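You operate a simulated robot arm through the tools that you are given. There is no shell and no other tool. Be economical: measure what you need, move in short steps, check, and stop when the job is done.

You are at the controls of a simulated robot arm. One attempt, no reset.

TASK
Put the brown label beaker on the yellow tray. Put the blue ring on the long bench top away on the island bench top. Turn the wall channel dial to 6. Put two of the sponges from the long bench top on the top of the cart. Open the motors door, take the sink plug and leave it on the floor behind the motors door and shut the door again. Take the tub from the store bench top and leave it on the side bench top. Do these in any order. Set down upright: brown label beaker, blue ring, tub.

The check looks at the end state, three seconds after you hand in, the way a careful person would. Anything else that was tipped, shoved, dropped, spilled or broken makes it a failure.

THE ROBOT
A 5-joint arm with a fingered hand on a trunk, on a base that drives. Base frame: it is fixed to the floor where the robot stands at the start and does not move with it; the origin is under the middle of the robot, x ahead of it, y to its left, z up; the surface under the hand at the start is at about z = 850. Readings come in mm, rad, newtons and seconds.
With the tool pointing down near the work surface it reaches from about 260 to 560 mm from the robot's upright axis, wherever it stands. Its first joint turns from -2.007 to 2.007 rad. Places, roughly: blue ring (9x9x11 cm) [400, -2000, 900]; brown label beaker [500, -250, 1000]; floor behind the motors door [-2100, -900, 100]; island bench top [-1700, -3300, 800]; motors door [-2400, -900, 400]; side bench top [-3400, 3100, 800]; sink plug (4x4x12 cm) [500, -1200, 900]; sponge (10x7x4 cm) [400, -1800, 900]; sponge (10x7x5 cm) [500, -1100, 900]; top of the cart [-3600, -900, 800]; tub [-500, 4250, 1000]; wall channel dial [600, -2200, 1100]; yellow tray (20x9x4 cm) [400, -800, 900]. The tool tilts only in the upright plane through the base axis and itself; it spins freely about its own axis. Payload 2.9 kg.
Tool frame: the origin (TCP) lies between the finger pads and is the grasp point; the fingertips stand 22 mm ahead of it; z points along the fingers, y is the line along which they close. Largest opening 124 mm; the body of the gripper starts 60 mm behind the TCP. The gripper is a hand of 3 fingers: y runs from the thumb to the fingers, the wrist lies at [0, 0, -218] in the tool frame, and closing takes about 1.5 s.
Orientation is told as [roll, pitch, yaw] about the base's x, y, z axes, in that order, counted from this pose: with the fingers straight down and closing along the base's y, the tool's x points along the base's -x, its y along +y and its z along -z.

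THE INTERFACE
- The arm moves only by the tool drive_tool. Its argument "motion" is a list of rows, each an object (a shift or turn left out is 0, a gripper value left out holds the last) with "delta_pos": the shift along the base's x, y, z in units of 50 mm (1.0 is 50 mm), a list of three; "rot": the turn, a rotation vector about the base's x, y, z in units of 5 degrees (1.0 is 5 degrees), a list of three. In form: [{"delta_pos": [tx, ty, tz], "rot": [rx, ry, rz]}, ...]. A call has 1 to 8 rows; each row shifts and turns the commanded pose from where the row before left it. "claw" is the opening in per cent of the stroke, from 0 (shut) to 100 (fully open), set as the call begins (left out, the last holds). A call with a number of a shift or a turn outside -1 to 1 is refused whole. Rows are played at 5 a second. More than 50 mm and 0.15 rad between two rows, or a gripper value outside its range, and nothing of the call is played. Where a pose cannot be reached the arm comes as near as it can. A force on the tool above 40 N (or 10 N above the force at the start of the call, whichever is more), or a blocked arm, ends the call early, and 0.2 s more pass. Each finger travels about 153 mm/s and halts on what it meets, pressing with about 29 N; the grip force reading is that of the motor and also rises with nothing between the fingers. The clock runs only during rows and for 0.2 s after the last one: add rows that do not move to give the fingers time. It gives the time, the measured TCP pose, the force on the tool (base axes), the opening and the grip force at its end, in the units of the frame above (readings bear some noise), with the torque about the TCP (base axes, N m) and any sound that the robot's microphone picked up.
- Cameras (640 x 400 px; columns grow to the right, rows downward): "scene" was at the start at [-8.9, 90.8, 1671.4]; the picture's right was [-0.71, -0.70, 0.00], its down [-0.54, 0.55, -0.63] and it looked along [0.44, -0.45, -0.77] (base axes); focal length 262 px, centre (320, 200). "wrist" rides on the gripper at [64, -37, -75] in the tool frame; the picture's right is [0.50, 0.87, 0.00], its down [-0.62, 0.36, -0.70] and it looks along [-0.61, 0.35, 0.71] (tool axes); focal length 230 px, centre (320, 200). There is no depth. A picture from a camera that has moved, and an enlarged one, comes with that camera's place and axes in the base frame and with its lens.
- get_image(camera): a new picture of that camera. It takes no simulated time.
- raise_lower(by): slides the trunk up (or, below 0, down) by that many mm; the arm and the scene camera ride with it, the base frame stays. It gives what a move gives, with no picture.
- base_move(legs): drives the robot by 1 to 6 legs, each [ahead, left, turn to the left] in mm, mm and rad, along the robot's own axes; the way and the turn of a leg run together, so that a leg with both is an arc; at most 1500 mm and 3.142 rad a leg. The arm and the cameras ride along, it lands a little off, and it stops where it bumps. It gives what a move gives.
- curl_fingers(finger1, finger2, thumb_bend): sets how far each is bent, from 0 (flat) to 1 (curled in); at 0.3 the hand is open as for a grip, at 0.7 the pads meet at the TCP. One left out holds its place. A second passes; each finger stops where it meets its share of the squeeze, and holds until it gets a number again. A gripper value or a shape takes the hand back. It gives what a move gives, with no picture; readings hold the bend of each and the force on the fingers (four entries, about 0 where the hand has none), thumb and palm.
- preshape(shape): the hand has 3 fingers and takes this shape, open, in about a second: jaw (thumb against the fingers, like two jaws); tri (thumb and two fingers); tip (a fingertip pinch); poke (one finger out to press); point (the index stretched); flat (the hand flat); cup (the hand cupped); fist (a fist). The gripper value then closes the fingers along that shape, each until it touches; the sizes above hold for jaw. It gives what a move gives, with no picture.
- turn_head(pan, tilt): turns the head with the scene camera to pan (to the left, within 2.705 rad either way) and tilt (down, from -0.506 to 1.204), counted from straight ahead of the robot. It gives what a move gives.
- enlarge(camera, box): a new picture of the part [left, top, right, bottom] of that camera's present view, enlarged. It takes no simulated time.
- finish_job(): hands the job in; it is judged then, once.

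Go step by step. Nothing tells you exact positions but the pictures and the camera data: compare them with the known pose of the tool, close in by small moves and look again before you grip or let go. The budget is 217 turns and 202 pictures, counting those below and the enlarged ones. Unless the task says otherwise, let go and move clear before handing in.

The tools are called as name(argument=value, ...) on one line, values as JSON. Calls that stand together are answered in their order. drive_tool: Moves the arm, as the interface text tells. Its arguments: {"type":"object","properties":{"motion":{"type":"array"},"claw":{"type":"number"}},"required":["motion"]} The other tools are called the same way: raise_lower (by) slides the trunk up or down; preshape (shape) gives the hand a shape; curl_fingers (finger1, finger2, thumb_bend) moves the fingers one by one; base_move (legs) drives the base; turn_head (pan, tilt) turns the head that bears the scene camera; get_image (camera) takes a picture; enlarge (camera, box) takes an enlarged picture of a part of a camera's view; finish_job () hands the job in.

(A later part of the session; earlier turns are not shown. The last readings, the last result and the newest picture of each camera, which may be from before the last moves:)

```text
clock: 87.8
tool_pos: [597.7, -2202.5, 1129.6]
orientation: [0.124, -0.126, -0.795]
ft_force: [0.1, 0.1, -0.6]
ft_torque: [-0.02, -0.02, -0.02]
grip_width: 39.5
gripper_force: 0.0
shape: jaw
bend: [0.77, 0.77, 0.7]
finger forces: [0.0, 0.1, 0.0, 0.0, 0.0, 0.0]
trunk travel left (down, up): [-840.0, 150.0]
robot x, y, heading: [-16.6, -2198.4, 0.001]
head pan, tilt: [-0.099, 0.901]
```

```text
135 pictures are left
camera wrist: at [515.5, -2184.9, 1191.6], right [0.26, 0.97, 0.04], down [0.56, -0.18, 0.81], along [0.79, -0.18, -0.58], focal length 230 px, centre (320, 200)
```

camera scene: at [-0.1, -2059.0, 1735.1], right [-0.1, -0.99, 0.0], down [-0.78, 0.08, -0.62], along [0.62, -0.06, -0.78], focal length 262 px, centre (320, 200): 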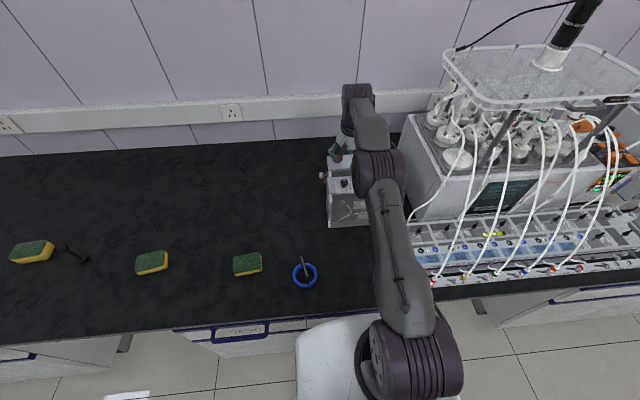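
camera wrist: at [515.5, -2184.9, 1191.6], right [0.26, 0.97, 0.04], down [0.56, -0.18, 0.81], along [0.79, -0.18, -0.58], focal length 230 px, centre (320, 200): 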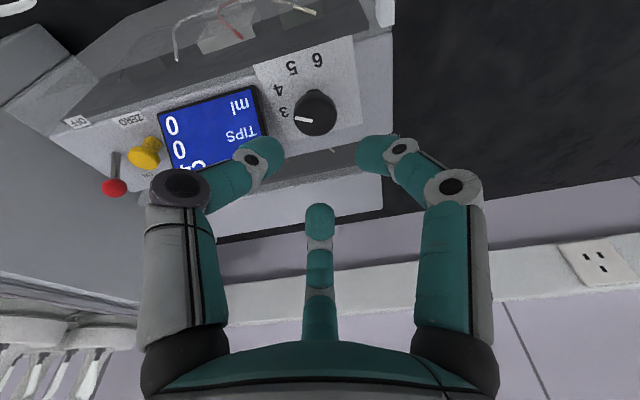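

C4. Two more strokes.

drive_tool(motion=[{"delta_pos": [0, 0, -0.5]}, {"delta_pos": [0, 0, -0.5]}, {}])

drive_tool(motion=[{}, {}, {}, {}, {}, {}], claw=0)

drive_tool(motion=[{"rot": [0.17, 0, -0.98]}, {"rot": [0.17, 0, -0.98]}, {"rot": [0.17, 0, -0.98]}, {"rot": [0.17, 0, -0.98]}, {"rot": [0.17, 0, -0.98]}, {"rot": [0.17, 0, -0.98]}, {"rot": [0.17, 0, -0.98]}, {"rot": [0.17, 0, -0.98]}])

drive_tool(motion=[{}, {}, {}, {"delta_pos": [0, 0, 0.4]}, {"delta_pos": [0, 0, 0.6]}, {}, {}], claw=28)

drive_tool(motion=[{"rot": [-0.17, 0, 0.98]}, {"rot": [-0.17, 0, 0.98]}, {"rot": [-0.17, 0, 0.98]}, {"rot": [-0.17, 0, 0.98]}, {"rot": [-0.17, 0, 0.98]}, {"rot": [-0.17, 0, 0.98]}, {"rot": [-0.17, 0, 0.98]}, {"rot": [-0.17, 0, 0.98]}], claw=32)

get_image(camera="wrist")

```text
clock: 88.6
tool_pos: [600.0, -2204.0, 1080.8]
orientation: [0.123, -0.125, -0.795]
ft_force: [0.6, 0.0, 0.2]
ft_torque: [0.02, -0.04, 0.02]
grip_width: 39.3
gripper_force: 0.1
shape: jaw
bend: [0.77, 0.77, 0.7]
finger forces: [0.1, 0.1, 0.0, 0.0, 0.1, 0.1]
trunk travel left (down, up): [-840.0, 150.0]
robot x, y, heading: [-12.8, -2196.7, 0.002]
head pan, tilt: [-0.099, 0.901]
```

```text
clock: 90.0
tool_pos: [599.2, -2204.5, 1081.9]
orientation: [0.124, -0.125, -0.798]
ft_force: [2.1, -0.3, 7.5]
ft_torque: [-0.07, -0.24, 0.04]
grip_width: 19.8
gripper_force: 29.1
shape: jaw
bend: [0.75, 0.76, 0.7]
finger forces: [23.8, 32.6, 0.0, 0.0, 24.9, 0.0]
trunk travel left (down, up): [-840.0, 150.0]
robot x, y, heading: [-11.0, -2194.9, -0.004]
head pan, tilt: [-0.099, 0.901]
```

```text
clock: 91.8
tool_pos: [598.1, -2204.6, 1084.1]
orientation: [0.175, -0.018, -1.488]
ft_force: [14.1, -3.4, 27.7]
ft_torque: [-0.24, -0.59, 0.02]
grip_width: 19.5
gripper_force: 29.1
shape: jaw
bend: [0.75, 0.76, 0.7]
finger forces: [28.4, 44.4, 0.1, 0.0, 23.1, 0.0]
trunk travel left (down, up): [-840.0, 150.0]
robot x, y, heading: [-16.0, -2193.7, -0.001]
head pan, tilt: [-0.099, 0.901]
```

```text
clock: 93.4
tool_pos: [599.4, -2204.4, 1130.4]
orientation: [0.173, -0.016, -1.483]
ft_force: [0.8, -0.1, 0.1]
ft_torque: [-0.01, -0.01, 0.01]
grip_width: 34.3
gripper_force: 0.1
shape: jaw
bend: [0.76, 0.76, 0.7]
finger forces: [0.0, 0.0, 0.1, 0.1, 0.0, 0.0]
trunk travel left (down, up): [-840.0, 150.0]
robot x, y, heading: [-14.9, -2198.6, -0.0]
head pan, tilt: [-0.099, 0.901]
```

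```text
clock: 95.2
tool_pos: [599.1, -2204.1, 1129.8]
orientation: [0.123, -0.124, -0.794]
ft_force: [0.6, 0.1, -1.0]
ft_torque: [-0.01, 0.01, 0.0]
grip_width: 39.0
gripper_force: 0.1
shape: jaw
bend: [0.77, 0.77, 0.7]
finger forces: [0.1, 0.0, 0.0, 0.0, 0.0, 0.0]
trunk travel left (down, up): [-840.0, 150.0]
robot x, y, heading: [-10.3, -2196.7, 0.002]
head pan, tilt: [-0.099, 0.901]
```

```text
134 pictures are left
camera wrist: at [515.7, -2184.9, 1191.3], right [0.26, 0.97, 0.04], down [0.56, -0.18, 0.81], along [0.79, -0.18, -0.58], focal length 230 px, centre (320, 200)
```

wrist: 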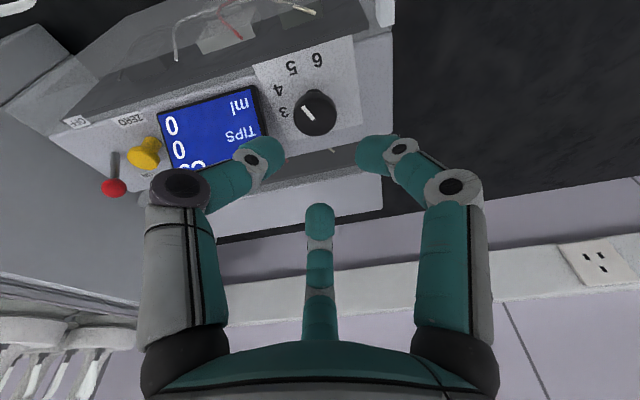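

drive_tool(motion=[{"delta_pos": [0, 0, -0.5]}, {"delta_pos": [0, 0, -0.5]}, {}])

drive_tool(motion=[{}, {}, {}, {}, {}, {}], claw=0)

drive_tool(motion=[{"rot": [0.17, 0, -0.98]}, {"rot": [0.17, 0, -0.98]}, {"rot": [0.17, 0, -0.98]}, {"rot": [0.17, 0, -0.98]}, {"rot": [0.17, 0, -0.98]}, {"rot": [0.17, 0, -0.98]}, {"rot": [0.17, 0, -0.98]}, {"rot": [0.17, 0, -0.98]}])

drive_tool(motion=[{}, {}, {}, {"delta_pos": [0, 0, 0.4]}, {"delta_pos": [0, 0, 0.8]}, {"delta_pos": [-1, 0, 0]}, {"delta_pos": [-1, 0, 0]}, {}], claw=28)

get_image(camera="wrist")

get_image(camera="scene")

```text
clock: 96.0
tool_pos: [597.6, -2204.2, 1079.3]
orientation: [0.124, -0.125, -0.795]
ft_force: [0.5, -0.3, -0.4]
ft_torque: [-0.01, -0.01, -0.01]
grip_width: 39.1
gripper_force: 0.0
shape: jaw
bend: [0.77, 0.77, 0.7]
finger forces: [0.1, 0.1, 0.0, 0.0, 0.1, 0.0]
trunk travel left (down, up): [-840.0, 150.0]
robot x, y, heading: [-12.3, -2195.0, -0.003]
head pan, tilt: [-0.099, 0.901]
```

```text
clock: 97.4
tool_pos: [597.2, -2203.8, 1080.1]
orientation: [0.125, -0.127, -0.799]
ft_force: [3.2, -0.6, 9.8]
ft_torque: [-0.1, -0.37, 0.0]
grip_width: 19.7
gripper_force: 29.1
shape: jaw
bend: [0.75, 0.76, 0.7]
finger forces: [21.8, 36.9, 0.0, 0.0, 22.2, 0.0]
trunk travel left (down, up): [-840.0, 150.0]
robot x, y, heading: [-11.7, -2194.8, -0.005]
head pan, tilt: [-0.099, 0.901]
```

```text
clock: 99.2
tool_pos: [598.3, -2204.5, 1082.4]
orientation: [0.176, -0.018, -1.487]
ft_force: [1.9, 0.1, 13.2]
ft_torque: [-0.1, -0.27, 0.06]
grip_width: 19.5
gripper_force: 28.4
shape: jaw
bend: [0.75, 0.76, 0.7]
finger forces: [24.2, 34.5, 0.0, 0.0, 22.1, 0.0]
trunk travel left (down, up): [-840.0, 150.0]
robot x, y, heading: [-11.3, -2195.5, 0.002]
head pan, tilt: [-0.099, 0.901]
```

```text
clock: 101.0
tool_pos: [501.1, -2201.3, 1141.8]
orientation: [0.173, -0.017, -1.484]
ft_force: [0.7, -0.6, -0.6]
ft_torque: [0.01, -0.01, -0.03]
grip_width: 34.8
gripper_force: 0.1
shape: jaw
bend: [0.76, 0.76, 0.7]
finger forces: [0.0, 0.0, 0.0, 0.0, 0.1, 0.0]
trunk travel left (down, up): [-840.0, 150.0]
robot x, y, heading: [-14.3, -2197.4, -0.006]
head pan, tilt: [-0.099, 0.901]
```

```text
133 pictures are left
camera wrist: at [446.6, -2141.7, 1207.7], right [0.81, 0.57, 0.14], down [0.28, -0.58, 0.76], along [0.52, -0.58, -0.63], focal length 230 px, centre (320, 200)
```

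wrist: 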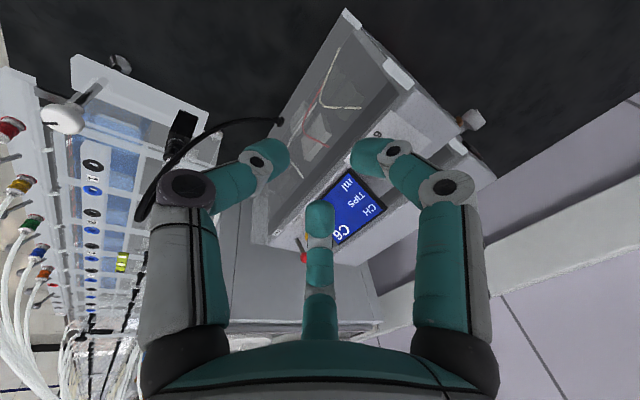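

```text
132 pictures are left
camera scene: at [1.3, -2059.1, 1735.1], right [-0.1, -0.99, 0.0], down [-0.78, 0.08, -0.62], along [0.62, -0.06, -0.78], focal length 262 px, centre (320, 200)
```

scene: 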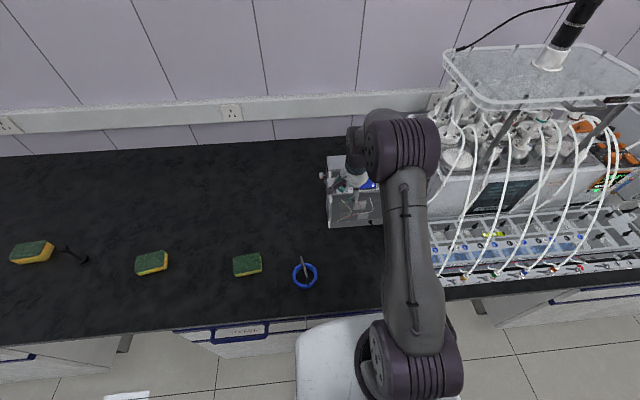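

The display reads C6. Next the blue ring: I straighten the tool and look at the ring from above.

drive_tool(motion=[{"delta_pos": [-0.8, 0.4, 0]}, {"delta_pos": [-0.8, 0.4, 0], "rot": [0, 1, 0]}, {"delta_pos": [-0.8, 0.4, 0], "rot": [0, 1, 0]}, {"delta_pos": [-0.8, 0.4, 0]}, {"delta_pos": [0, 0.8, 0]}, {}], claw=100)

get_image(camera="wrist")

get_image(camera="scene")

enlarge(camera="scene", box=[310, 140, 390, 190])

enlarge(camera="scene", box=[270, 240, 350, 290])

```text
clock: 102.4
tool_pos: [338.2, -2083.3, 1141.1]
orientation: [-0.002, 0.001, -1.482]
ft_force: [-0.1, -0.4, -0.3]
ft_torque: [0.02, 0.0, 0.03]
grip_width: 124.1
gripper_force: 0.0
shape: jaw
bend: [0.3, 0.3, 0.3]
finger forces: [0.1, 0.0, 0.1, 0.0, 0.0, 0.1]
trunk travel left (down, up): [-840.0, 150.0]
robot x, y, heading: [-14.3, -2195.1, -0.002]
head pan, tilt: [-0.099, 0.901]
```

```text
131 pictures are left
camera wrist: at [297.2, -2022.8, 1215.6], right [0.82, 0.57, 0.0], down [0.41, -0.58, 0.7], along [0.4, -0.57, -0.71], focal length 230 px, centre (320, 200)
```

wrist: 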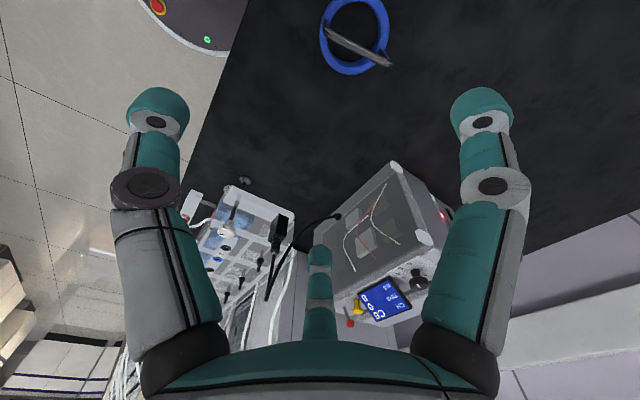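

```text
130 pictures are left
camera scene: at [-0.8, -2060.2, 1735.2], right [-0.1, -0.99, 0.0], down [-0.78, 0.08, -0.62], along [0.62, -0.06, -0.78], focal length 262 px, centre (320, 200)
```

scene: 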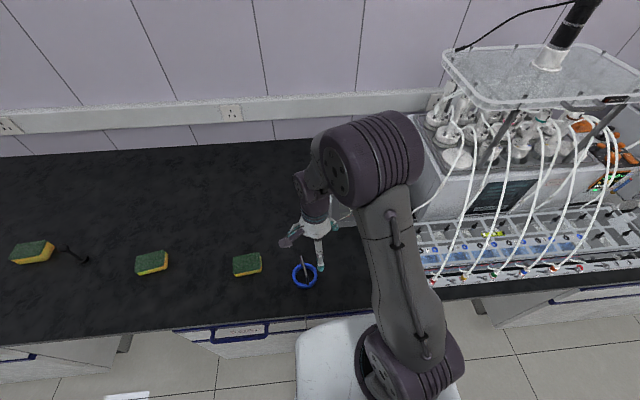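

```text
8.00 times, centred on (350, 165) of scene
camera zoom: at [-0.8, -2060.2, 1735.2], right [-0.1, -0.99, 0.0], down [-0.78, 0.08, -0.62], along [0.62, -0.06, -0.78], focal length 2092 px, centre (80, 480)
```

zoom: 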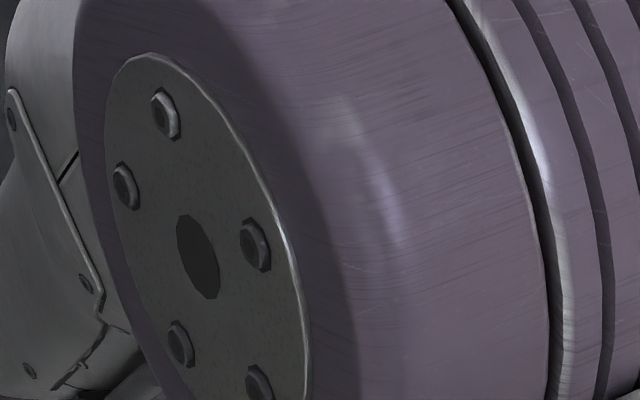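

```text
8.00 times, centred on (310, 265) of scene
camera zoom: at [-0.8, -2060.2, 1735.2], right [-0.1, -0.99, 0.0], down [-0.78, 0.08, -0.62], along [0.62, -0.06, -0.78], focal length 2092 px, centre (400, -320)
```

zoom: 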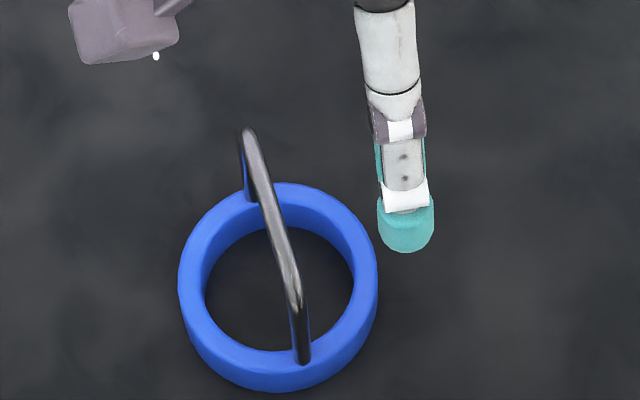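

The ring has an upright bail handle; its top bar is at about (357,-2043), z≈957, running roughly along x. I turn the hand to pinch across the bar and go above it.

drive_tool(motion=[{"rot": [0, 0, -1]}, {"rot": [0, 0, -1]}, {"rot": [0, 0, -1]}, {"rot": [0, 0, -1]}, {"rot": [0, 0, -1]}, {"rot": [0, 0, -1]}, {"rot": [0, 0, -1]}, {"rot": [0, 0, -1]}], claw=60)

drive_tool(motion=[{"rot": [0, 0, -1]}, {"rot": [0, 0, -1]}, {"delta_pos": [0.38, 0.8, 0], "rot": [0, 0, -1]}, {"rot": [0, 0, -1]}, {"rot": [0, 0, -1]}, {"rot": [0, 0, -1]}, {"rot": [0, 0, -1]}, {"rot": [0, 0, -1]}])

drive_tool(motion=[{"delta_pos": [0, 0, -0.8]}, {"delta_pos": [0, 0, -0.8]}, {"delta_pos": [0, 0, -0.5]}, {}])

get_image(camera="wrist")

enlarge(camera="scene", box=[250, 200, 390, 290])

```text
clock: 104.2
tool_pos: [338.0, -2085.1, 1140.1]
orientation: [-0.003, -0.004, -2.186]
ft_force: [0.4, -0.7, 0.3]
ft_torque: [-0.02, 0.02, 0.0]
grip_width: 74.8
gripper_force: 0.2
shape: jaw
bend: [0.32, 0.32, 0.7]
finger forces: [0.0, 0.0, 0.0, 0.1, 0.1, 0.0]
trunk travel left (down, up): [-840.0, 150.0]
robot x, y, heading: [-11.7, -2201.5, -0.0]
head pan, tilt: [-0.099, 0.901]
```

```text
clock: 106.0
tool_pos: [358.2, -2043.3, 1140.4]
orientation: [-0.001, -0.003, -2.881]
ft_force: [0.0, 0.2, -0.3]
ft_torque: [0.01, 0.0, 0.04]
grip_width: 74.8
gripper_force: 0.0
shape: jaw
bend: [0.32, 0.32, 0.7]
finger forces: [0.0, 0.1, 0.1, 0.0, 0.1, 0.0]
trunk travel left (down, up): [-840.0, 150.0]
robot x, y, heading: [-15.7, -2196.6, -0.003]
head pan, tilt: [-0.099, 0.901]
```

```text
clock: 107.0
tool_pos: [358.5, -2044.0, 1034.0]
orientation: [-0.001, -0.002, -2.879]
ft_force: [0.4, 0.2, -0.5]
ft_torque: [-0.01, -0.02, -0.02]
grip_width: 75.0
gripper_force: 0.0
shape: jaw
bend: [0.32, 0.32, 0.7]
finger forces: [0.0, 0.1, 0.0, 0.0, 0.0, 0.1]
trunk travel left (down, up): [-840.0, 150.0]
robot x, y, heading: [-14.1, -2192.6, -0.001]
head pan, tilt: [-0.099, 0.901]
```

```text
127 pictures are left
camera wrist: at [411.4, -1992.5, 1108.9], right [0.71, -0.71, 0.0], down [-0.5, -0.5, 0.7], along [-0.5, -0.5, -0.71], focal length 230 px, centre (320, 200)
```

wrist: 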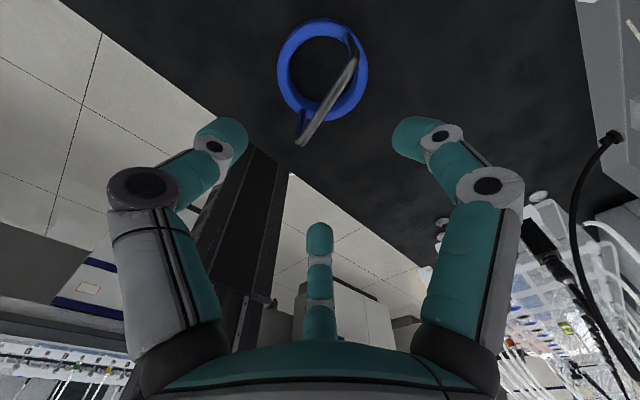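

```text
4.44 times, centred on (320, 245) of scene
camera zoom: at [-0.6, -2059.1, 1735.1], right [-0.1, -0.99, 0.0], down [-0.78, 0.08, -0.62], along [0.62, -0.06, -0.78], focal length 1162 px, centre (320, 0)
```

zoom: 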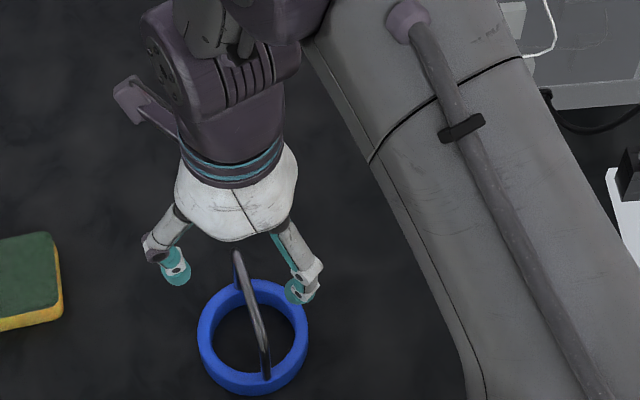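

drive_tool(motion=[{"delta_pos": [0.1, 0.04, -0.5]}, {"delta_pos": [0, 0, -0.5]}, {"delta_pos": [0, 0, -0.3]}, {}])

get_image(camera="wrist")

enlarge(camera="scene", box=[250, 210, 390, 300])

```text
clock: 108.0
tool_pos: [361.8, -2041.7, 970.4]
orientation: [-0.001, -0.004, -2.88]
ft_force: [0.6, 0.2, 0.3]
ft_torque: [0.02, 0.02, -0.01]
grip_width: 74.9
gripper_force: 0.0
shape: jaw
bend: [0.32, 0.32, 0.7]
finger forces: [0.0, 0.0, 0.0, 0.0, 0.1, 0.0]
trunk travel left (down, up): [-840.0, 150.0]
robot x, y, heading: [-7.5, -2198.2, -0.001]
head pan, tilt: [-0.099, 0.901]
```

```text
125 pictures are left
camera wrist: at [415.1, -1989.5, 1044.7], right [0.71, -0.71, 0.0], down [-0.5, -0.5, 0.7], along [-0.5, -0.5, -0.71], focal length 230 px, centre (320, 200)
```

wrist: 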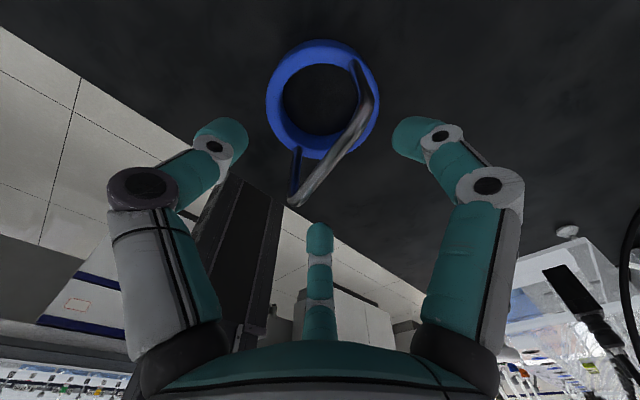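

```text
4.44 times, centred on (320, 255) of scene
camera zoom: at [-0.4, -2059.0, 1735.1], right [-0.1, -0.99, 0.0], down [-0.78, 0.08, -0.62], along [0.62, -0.06, -0.78], focal length 1162 px, centre (320, -44)
```

zoom: 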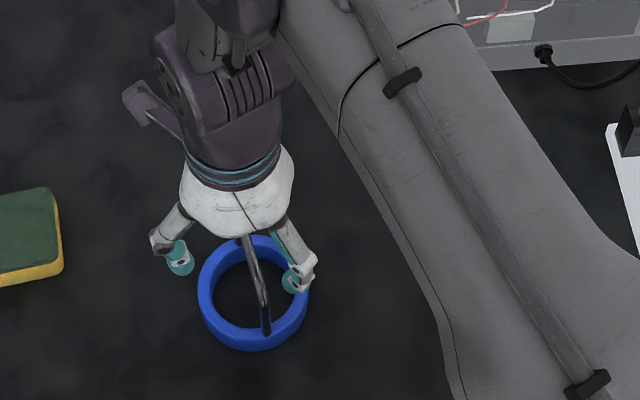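

The bar is lower than assumed (z≈932), center about (366,-2045). Correct and lower, then close.

drive_tool(motion=[{"delta_pos": [0.08, -0.07, -0.3]}, {"delta_pos": [0, 0, -0.46]}, {}])

get_image(camera="wrist")

drive_tool(motion=[{}, {}, {}, {}, {}, {}, {}, {}], claw=0)

get_image(camera="wrist")

```text
clock: 108.8
tool_pos: [367.3, -2044.8, 933.1]
orientation: [0.001, -0.001, -2.879]
ft_force: [-0.1, -0.2, -0.5]
ft_torque: [0.03, 0.0, -0.01]
grip_width: 74.7
gripper_force: 0.1
shape: jaw
bend: [0.32, 0.32, 0.7]
finger forces: [0.0, 0.0, 0.1, 0.0, 0.0, 0.0]
trunk travel left (down, up): [-840.0, 150.0]
robot x, y, heading: [-18.3, -2197.9, -0.002]
head pan, tilt: [-0.099, 0.901]
```

```text
123 pictures are left
camera wrist: at [419.2, -1993.3, 1006.9], right [0.71, -0.71, 0.0], down [-0.5, -0.5, 0.7], along [-0.5, -0.5, -0.71], focal length 230 px, centre (320, 200)
```

wrist: 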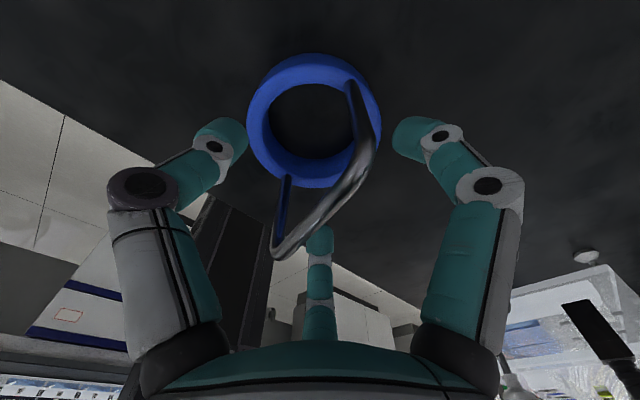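

```text
clock: 110.6
tool_pos: [367.5, -2044.7, 932.6]
orientation: [-0.001, -0.004, -2.881]
ft_force: [0.3, 0.0, 0.1]
ft_torque: [0.01, 0.04, 0.0]
grip_width: 0.0
gripper_force: 29.1
shape: jaw
bend: [0.7, 0.7, 0.7]
finger forces: [0.5, 0.2, 0.0, 0.0, 0.1, 0.0]
trunk travel left (down, up): [-840.0, 150.0]
robot x, y, heading: [-8.4, -2197.2, -0.001]
head pan, tilt: [-0.099, 0.901]
```

```text
122 pictures are left
camera wrist: at [419.5, -1993.3, 1007.0], right [0.71, -0.71, 0.0], down [-0.5, -0.5, 0.7], along [-0.5, -0.5, -0.71], focal length 230 px, centre (320, 200)
```

wrist: 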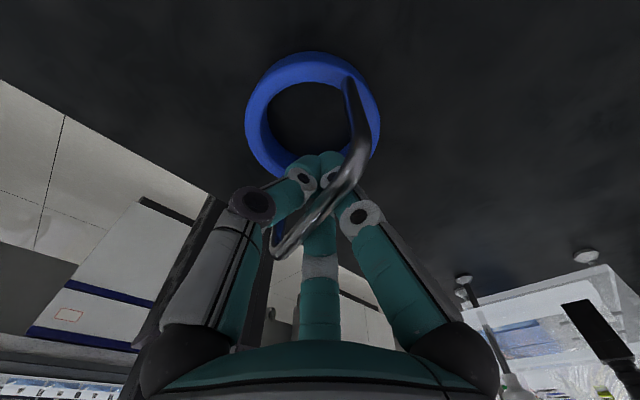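

The fingers closed just below the bar. Open, raise 9 mm, and close again to pinch it.

drive_tool(motion=[{}, {}, {}, {}, {"delta_pos": [0, 0.05, 0.18]}, {}], claw=60)

drive_tool(motion=[{}, {}, {}, {}, {}, {}, {}, {}], claw=0)

get_image(camera="wrist")

enlarge(camera="scene", box=[250, 210, 390, 300])

```text
clock: 112.0
tool_pos: [365.3, -2042.8, 941.5]
orientation: [-0.001, -0.004, -2.88]
ft_force: [0.9, 0.0, -1.2]
ft_torque: [0.01, -0.01, 0.01]
grip_width: 74.3
gripper_force: 0.1
shape: jaw
bend: [0.32, 0.32, 0.7]
finger forces: [0.0, 0.1, 0.0, 0.0, 0.1, 0.0]
trunk travel left (down, up): [-840.0, 150.0]
robot x, y, heading: [-11.2, -2194.9, -0.008]
head pan, tilt: [-0.099, 0.901]
```

```text
clock: 113.8
tool_pos: [366.8, -2042.9, 940.5]
orientation: [-0.002, -0.004, -2.879]
ft_force: [-0.6, 1.0, 0.2]
ft_torque: [-0.02, -0.05, -0.03]
grip_width: 0.0
gripper_force: 29.4
shape: jaw
bend: [0.7, 0.7, 0.7]
finger forces: [0.8, 1.4, 0.0, 0.1, 2.9, 0.1]
trunk travel left (down, up): [-840.0, 150.0]
robot x, y, heading: [-11.7, -2193.9, -0.004]
head pan, tilt: [-0.099, 0.901]
```

```text
121 pictures are left
camera wrist: at [419.0, -1990.8, 1016.1], right [0.71, -0.71, 0.0], down [-0.5, -0.5, 0.7], along [-0.5, -0.5, -0.71], focal length 230 px, centre (320, 200)
```

wrist: 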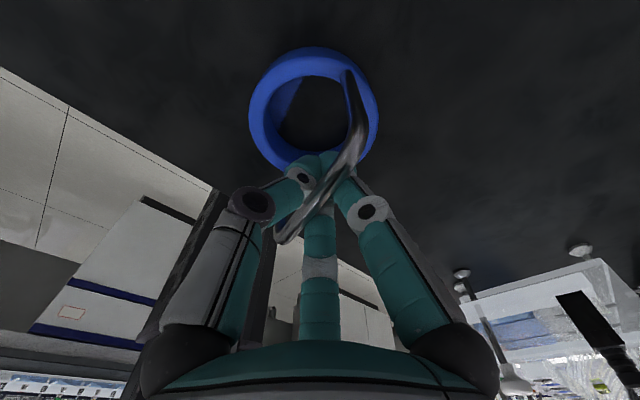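

```text
4.44 times, centred on (320, 255) of scene
camera zoom: at [-0.1, -2058.7, 1735.1], right [-0.1, -0.99, 0.0], down [-0.78, 0.08, -0.62], along [0.62, -0.06, -0.78], focal length 1162 px, centre (320, -44)
```

zoom: 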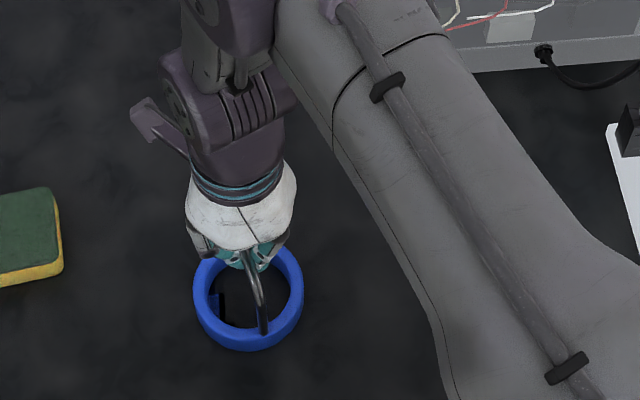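

The bar seems hooked just above the joined pads. I lift slightly to test.

drive_tool(motion=[{"delta_pos": [0, 0, 0.1]}, {"delta_pos": [0, 0, 0.1]}, {"delta_pos": [0, 0, 0.1]}, {"delta_pos": [0, 0, 0.1]}, {"delta_pos": [0, 0, 0.1]}, {}])

enlarge(camera="wrist", box=[200, 30, 440, 330])

enlarge(camera="scene", box=[270, 220, 370, 300])

```text
clock: 115.2
tool_pos: [366.9, -2042.3, 966.7]
orientation: [0.001, -0.004, -2.88]
ft_force: [-0.1, 0.1, -4.4]
ft_torque: [0.02, 0.02, 0.01]
grip_width: 0.0
gripper_force: 28.5
shape: jaw
bend: [0.7, 0.7, 0.7]
finger forces: [1.1, 1.4, 0.0, 0.0, 3.1, 0.0]
trunk travel left (down, up): [-840.0, 150.0]
robot x, y, heading: [-9.5, -2196.9, -0.004]
head pan, tilt: [-0.099, 0.901]
```

```text
1.33 times, centred on (320, 180) of wrist
camera zoom: at [419.4, -1990.1, 1040.8], right [0.71, -0.71, 0.0], down [-0.5, -0.5, 0.7], along [-0.5, -0.5, -0.71], focal length 307 px, centre (320, 227)
```

zoom: 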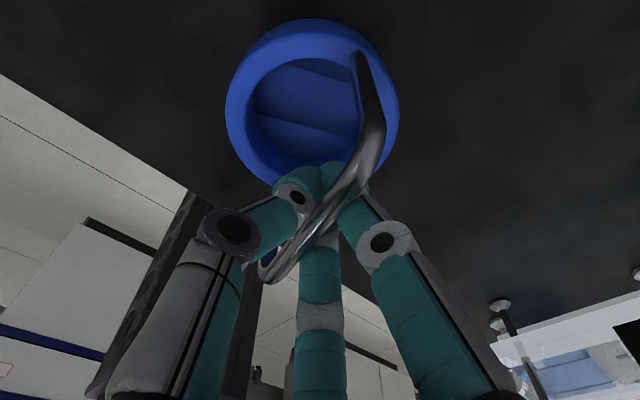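

```text
5.00 times, centred on (320, 260) of scene
camera zoom: at [0.2, -2058.7, 1735.1], right [-0.1, -0.99, 0.0], down [-0.78, 0.08, -0.62], along [0.62, -0.06, -0.78], focal length 1308 px, centre (320, -100)
```

zoom: 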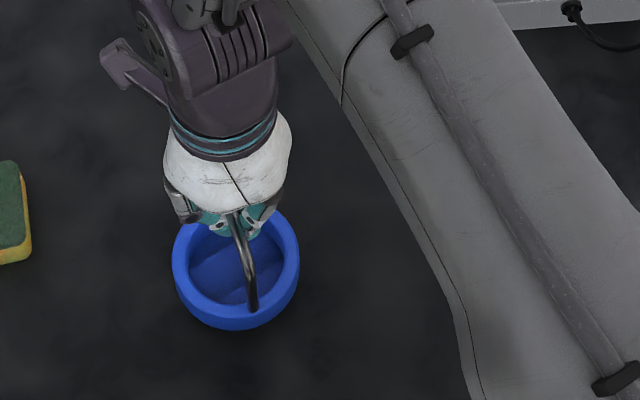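

The ring hangs securely on the fingers. I raise it, back away from the bench, and look at the island for a free spot.

drive_tool(motion=[{"delta_pos": [0, 0, 0.5]}, {"delta_pos": [0, 0, 0.8]}, {"delta_pos": [0, 0, 0.8]}, {"delta_pos": [0, 0, 0.8]}, {"delta_pos": [0, 0, 0.5]}, {}])

base_move(legs=[[-380, 0, 0]])

get_image(camera="wrist")

turn_head(pan=-2.6, tilt=0.5)

get_image(camera="scene")

turn_head(pan=2.6, tilt=0.5)

get_image(camera="scene")

```text
clock: 116.6
tool_pos: [366.9, -2042.0, 1138.2]
orientation: [-0.001, -0.003, -2.879]
ft_force: [-0.2, 0.1, -3.3]
ft_torque: [0.01, 0.0, 0.01]
grip_width: 0.0
gripper_force: 29.1
shape: jaw
bend: [0.7, 0.7, 0.7]
finger forces: [1.3, 1.6, 0.0, 0.1, 3.2, 0.0]
trunk travel left (down, up): [-840.0, 150.0]
robot x, y, heading: [-11.4, -2196.3, -0.003]
head pan, tilt: [-0.099, 0.901]
```

```text
clock: 119.0
tool_pos: [-13.5, -2042.8, 1137.3]
orientation: [0.0, -0.003, -2.881]
ft_force: [-0.4, -0.5, -3.4]
ft_torque: [-0.02, -0.01, -0.02]
grip_width: 0.0
gripper_force: 28.5
shape: jaw
bend: [0.7, 0.7, 0.7]
finger forces: [1.4, 1.6, 0.1, 0.0, 3.4, 0.1]
trunk travel left (down, up): [-840.0, 150.0]
robot x, y, heading: [-389.9, -2197.1, -0.008]
head pan, tilt: [-0.099, 0.901]
```

```text
117 pictures are left
camera wrist: at [39.6, -1989.7, 1212.2], right [0.71, -0.71, 0.0], down [-0.5, -0.5, 0.7], along [-0.5, -0.5, -0.71], focal length 230 px, centre (320, 200)
```

wrist: 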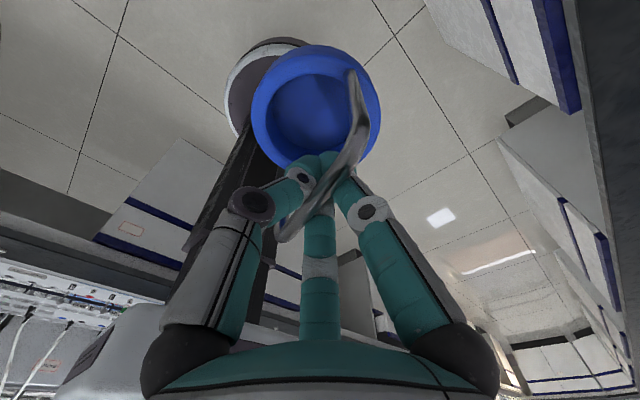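

```text
clock: 121.3
tool_pos: [-14.4, -2042.5, 1138.5]
orientation: [-0.001, -0.005, -2.881]
ft_force: [1.0, 0.3, -3.8]
ft_torque: [-0.01, 0.01, -0.03]
grip_width: 0.0
gripper_force: 29.1
shape: jaw
bend: [0.7, 0.7, 0.7]
finger forces: [1.3, 1.6, 0.1, 0.0, 3.3, 0.0]
trunk travel left (down, up): [-840.0, 150.0]
robot x, y, heading: [-394.8, -2196.5, -0.0]
head pan, tilt: [-2.601, 0.499]
```

```text
116 pictures are left
camera scene: at [-533.5, -2097.0, 1769.0], right [-0.51, 0.86, 0.0], down [0.41, 0.25, -0.88], along [-0.75, -0.45, -0.48], focal length 262 px, centre (320, 200)
```

scene: 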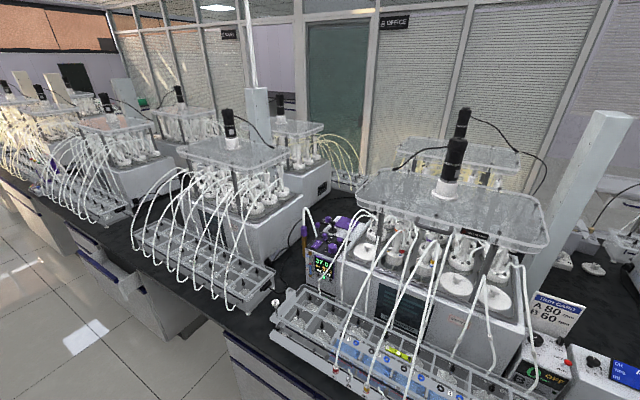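

```text
clock: 125.4
tool_pos: [-14.3, -2040.8, 1138.7]
orientation: [-0.001, -0.002, -2.882]
ft_force: [0.3, -0.4, -3.0]
ft_torque: [-0.01, -0.01, -0.02]
grip_width: 0.0
gripper_force: 28.5
shape: jaw
bend: [0.7, 0.7, 0.7]
finger forces: [1.3, 1.6, 0.0, 0.0, 3.3, 0.0]
trunk travel left (down, up): [-840.0, 150.0]
robot x, y, heading: [-393.4, -2196.2, -0.0]
head pan, tilt: [2.601, 0.499]
```

```text
115 pictures are left
camera scene: at [-533.2, -2003.2, 1769.0], right [0.52, 0.86, 0.0], down [0.41, -0.25, -0.88], along [-0.75, 0.45, -0.48], focal length 262 px, centre (320, 200)
```

scene: 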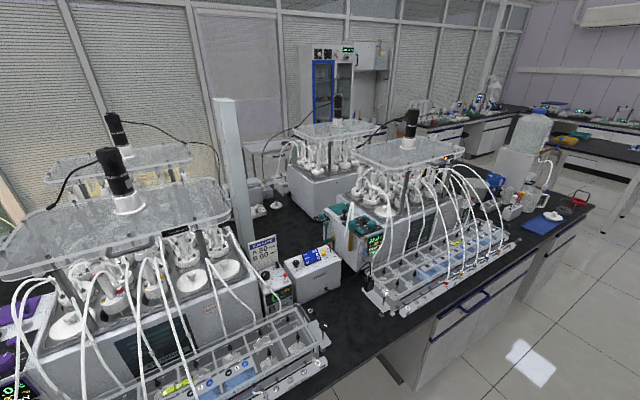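

There's a free patch on the island near (-1060,-1530). I turn round and drive there.

base_move(legs=[[0, 0, 1.571], [0, 0, 1.571], [0, -740, 0]])

turn_head(pan=-0.4, tilt=0.8)

get_image(camera="scene")

get_image(camera="wrist")

```text
clock: 137.1
tool_pos: [-783.7, -1625.0, 1136.7]
orientation: [-0.001, -0.006, 0.292]
ft_force: [0.7, -0.7, -3.8]
ft_torque: [0.0, -0.01, -0.01]
grip_width: 0.1
gripper_force: 29.3
shape: jaw
bend: [0.7, 0.7, 0.69]
finger forces: [1.6, 1.8, 0.1, 0.0, 3.4, 0.0]
trunk travel left (down, up): [-840.0, 150.0]
robot x, y, heading: [-410.1, -1455.5, -3.111]
head pan, tilt: [2.601, 0.499]
```

```text
clock: 139.7
tool_pos: [-784.6, -1625.4, 1137.4]
orientation: [0.0, -0.004, 0.291]
ft_force: [-0.1, 0.5, -3.5]
ft_torque: [0.03, 0.02, -0.02]
grip_width: 0.0
gripper_force: 29.2
shape: jaw
bend: [0.7, 0.7, 0.69]
finger forces: [1.5, 1.8, 0.1, 0.0, 3.4, 0.0]
trunk travel left (down, up): [-840.0, 150.0]
robot x, y, heading: [-408.9, -1457.5, -3.118]
head pan, tilt: [-0.4, 0.799]
```

```text
114 pictures are left
camera scene: at [-422.9, -1573.1, 1743.0], right [0.36, 0.93, 0.0], down [0.67, -0.26, -0.7], along [-0.65, 0.25, -0.72], focal length 262 px, centre (320, 200)
```

scene: 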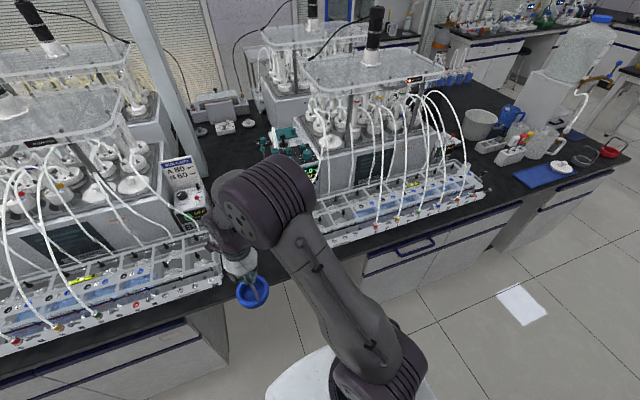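

```text
113 pictures are left
camera wrist: at [-834.4, -1679.9, 1212.3], right [-0.73, 0.69, 0.0], down [0.49, 0.52, 0.7], along [0.48, 0.51, -0.71], focal length 230 px, centre (320, 200)
```

wrist: 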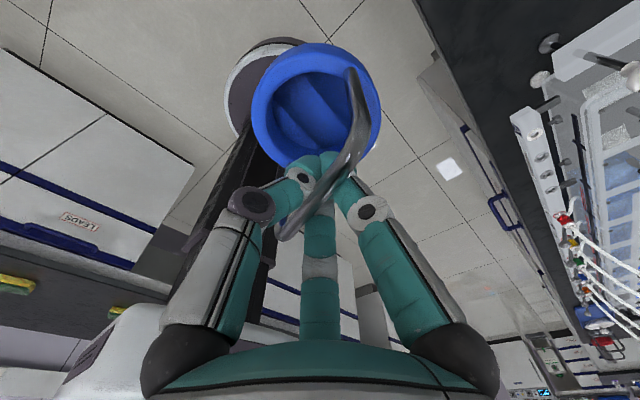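

base_move(legs=[[0, -80, -0.03], [150, 0, 0]])

drive_tool(motion=[{"delta_pos": [-0.8, 0, 0]}, {"delta_pos": [-0.8, 0, 0]}, {"delta_pos": [-0.6, 0, 0]}, {}])

get_image(camera="scene")

get_image(camera="wrist")

```text
clock: 141.7
tool_pos: [-940.9, -1533.4, 1138.1]
orientation: [0.002, -0.003, 0.263]
ft_force: [1.1, -0.2, -2.1]
ft_torque: [0.0, -0.01, -0.04]
grip_width: 0.0
gripper_force: 29.1
shape: jaw
bend: [0.7, 0.7, 0.69]
finger forces: [2.2, 2.6, 0.0, 0.0, 4.1, 0.0]
trunk travel left (down, up): [-840.0, 150.0]
robot x, y, heading: [-563.5, -1379.0, 3.137]
head pan, tilt: [-0.4, 0.799]
```

```text
clock: 142.7
tool_pos: [-1051.6, -1534.1, 1137.4]
orientation: [0.0, -0.003, 0.264]
ft_force: [-0.1, -0.6, -3.7]
ft_torque: [0.03, 0.04, -0.01]
grip_width: 0.2
gripper_force: 29.0
shape: jaw
bend: [0.7, 0.7, 0.69]
finger forces: [2.2, 2.7, 0.0, 0.0, 4.0, 0.0]
trunk travel left (down, up): [-840.0, 150.0]
robot x, y, heading: [-561.8, -1376.1, 3.143]
head pan, tilt: [-0.4, 0.799]
```

```text
112 pictures are left
camera scene: at [-578.4, -1491.3, 1743.0], right [0.39, 0.92, 0.0], down [0.66, -0.28, -0.7], along [-0.64, 0.27, -0.72], focal length 262 px, centre (320, 200)
```

scene: 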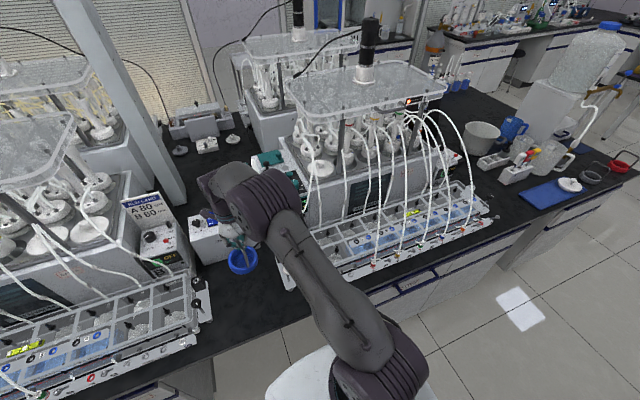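

```text
111 pictures are left
camera wrist: at [-1103.3, -1586.2, 1212.6], right [-0.71, 0.71, 0.0], down [0.5, 0.5, 0.7], along [0.5, 0.5, -0.71], focal length 230 px, centre (320, 200)
```

wrist: 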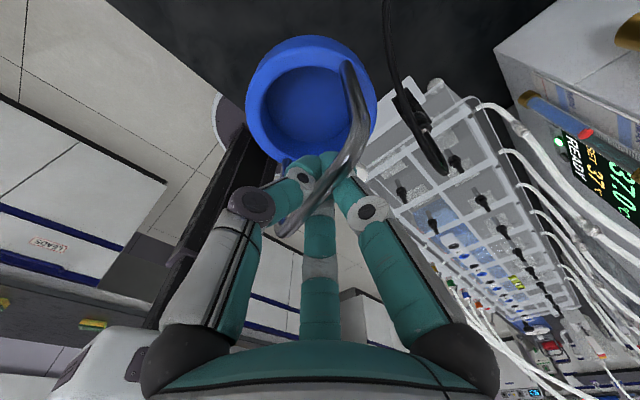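

The ring is over a clear patch. Lowering in steps until it rests.

drive_tool(motion=[{"delta_pos": [0, 0, -0.8]}, {"delta_pos": [0, 0, -0.8]}, {"delta_pos": [0, 0, -0.8]}, {"delta_pos": [0, 0, -0.6]}, {}])

get_image(camera="wrist")

enlarge(camera="scene", box=[160, 180, 320, 300])

```text
clock: 143.9
tool_pos: [-1052.0, -1534.9, 986.7]
orientation: [0.001, -0.003, 0.265]
ft_force: [-1.2, 0.1, -2.7]
ft_torque: [0.0, 0.01, 0.0]
grip_width: 0.0
gripper_force: 29.3
shape: jaw
bend: [0.7, 0.7, 0.69]
finger forces: [2.4, 2.7, 0.0, 0.0, 4.0, 0.0]
trunk travel left (down, up): [-840.0, 150.0]
robot x, y, heading: [-560.2, -1380.1, 3.142]
head pan, tilt: [-0.4, 0.799]
```

```text
110 pictures are left
camera wrist: at [-1102.7, -1588.2, 1061.6], right [-0.71, 0.71, 0.0], down [0.5, 0.5, 0.7], along [0.5, 0.5, -0.71], focal length 230 px, centre (320, 200)
```

wrist: 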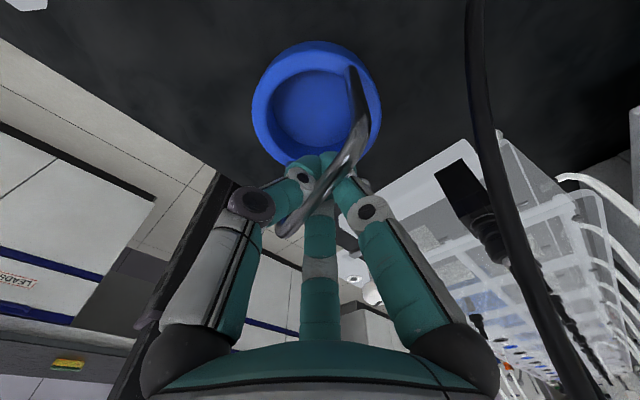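

```text
3.33 times, centred on (240, 240) of scene
camera zoom: at [-579.0, -1491.1, 1743.0], right [0.39, 0.92, 0.0], down [0.66, -0.28, -0.7], along [-0.64, 0.27, -0.72], focal length 872 px, centre (587, 67)
```

zoom: 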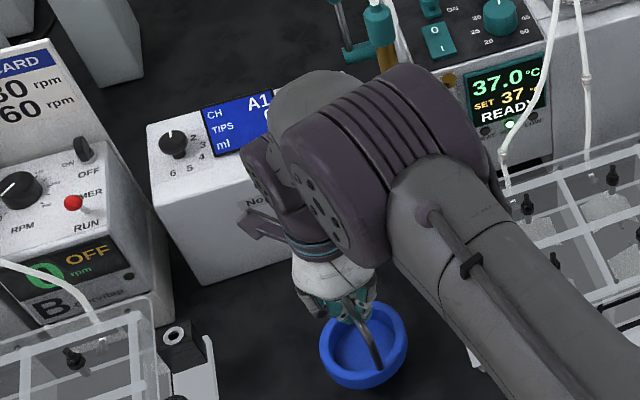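

drive_tool(motion=[{"delta_pos": [0, 0, -0.4]}, {"delta_pos": [0, 0, -0.2]}, {}])

drive_tool(motion=[{"delta_pos": [0, 0, -0.1]}, {"delta_pos": [0, 0, -0.1]}, {}])

get_image(camera="wrist")

enlarge(camera="scene", box=[200, 220, 300, 300])

```text
clock: 144.7
tool_pos: [-1050.5, -1533.9, 957.0]
orientation: [-0.001, -0.004, 0.263]
ft_force: [0.4, 0.2, -3.3]
ft_torque: [0.02, -0.01, 0.05]
grip_width: 0.0
gripper_force: 28.7
shape: jaw
bend: [0.7, 0.7, 0.69]
finger forces: [2.5, 2.7, 0.1, 0.1, 4.1, 0.0]
trunk travel left (down, up): [-840.0, 150.0]
robot x, y, heading: [-561.6, -1381.2, 3.143]
head pan, tilt: [-0.4, 0.799]
```

```text
clock: 145.5
tool_pos: [-1052.0, -1533.9, 947.2]
orientation: [0.0, -0.003, 0.262]
ft_force: [-0.7, -0.2, -2.9]
ft_torque: [0.0, 0.01, -0.03]
grip_width: 0.0
gripper_force: 28.6
shape: jaw
bend: [0.7, 0.7, 0.69]
finger forces: [2.5, 2.8, 0.0, 0.0, 4.2, 0.0]
trunk travel left (down, up): [-840.0, 150.0]
robot x, y, heading: [-559.9, -1379.9, 3.141]
head pan, tilt: [-0.4, 0.799]
```

```text
108 pictures are left
camera wrist: at [-1103.4, -1587.2, 1021.4], right [-0.71, 0.71, 0.0], down [0.5, 0.5, 0.7], along [0.5, 0.5, -0.71], focal length 230 px, centre (320, 200)
```

wrist: 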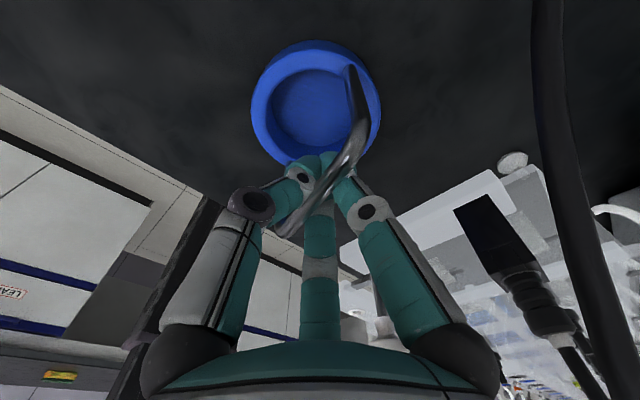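

```text
5.00 times, centred on (250, 260) of scene
camera zoom: at [-579.5, -1491.3, 1743.0], right [0.39, 0.92, 0.0], down [0.66, -0.28, -0.7], along [-0.64, 0.27, -0.72], focal length 1308 px, centre (670, -100)
```

zoom: 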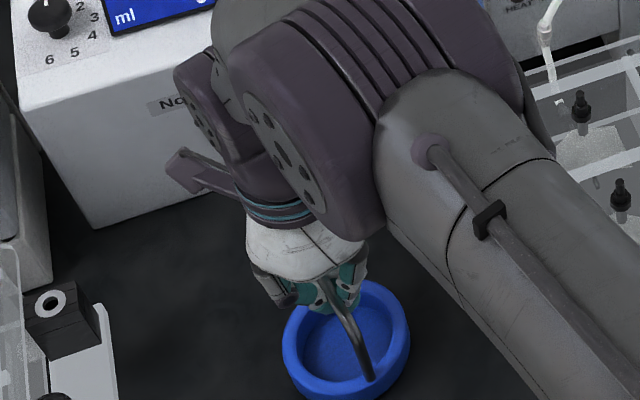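

drive_tool(motion=[{"delta_pos": [0, 0, -0.1]}, {"delta_pos": [0, 0, -0.1]}, {}])

drive_tool(motion=[{"delta_pos": [0, 0, -0.1]}, {}])

enlarge(camera="wrist", box=[220, 20, 420, 270])

```text
clock: 146.3
tool_pos: [-1052.7, -1534.0, 939.0]
orientation: [0.001, -0.003, 0.266]
ft_force: [-0.2, 0.1, -1.2]
ft_torque: [0.0, 0.01, -0.01]
grip_width: 0.0
gripper_force: 29.8
shape: jaw
bend: [0.7, 0.7, 0.69]
finger forces: [0.1, 0.1, 0.0, 0.0, 0.0, 0.1]
trunk travel left (down, up): [-840.0, 150.0]
robot x, y, heading: [-561.6, -1378.1, 3.147]
head pan, tilt: [-0.4, 0.799]
```

```text
clock: 146.9
tool_pos: [-1052.7, -1533.5, 933.2]
orientation: [0.0, -0.005, 0.263]
ft_force: [0.7, -0.1, -1.0]
ft_torque: [-0.01, -0.04, -0.01]
grip_width: 0.1
gripper_force: 28.9
shape: jaw
bend: [0.7, 0.7, 0.69]
finger forces: [0.1, 0.0, 0.0, 0.1, 0.0, 0.1]
trunk travel left (down, up): [-840.0, 150.0]
robot x, y, heading: [-564.0, -1377.1, 3.141]
head pan, tilt: [-0.4, 0.799]
```

```text
1.60 times, centred on (320, 145) of wrist
camera zoom: at [-1103.3, -1586.7, 1007.1], right [-0.71, 0.71, 0.0], down [0.5, 0.5, 0.7], along [0.5, 0.5, -0.71], focal length 368 px, centre (320, 288)
```

zoom: 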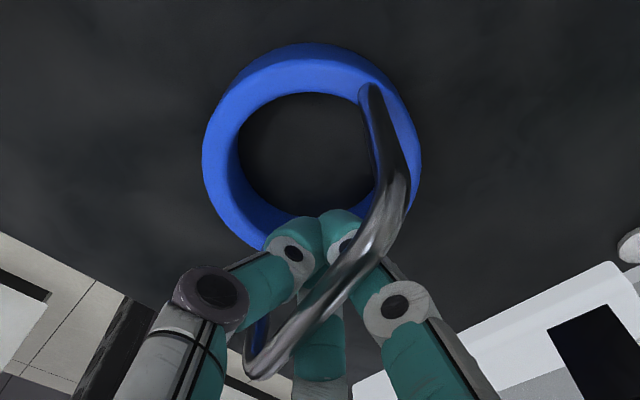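

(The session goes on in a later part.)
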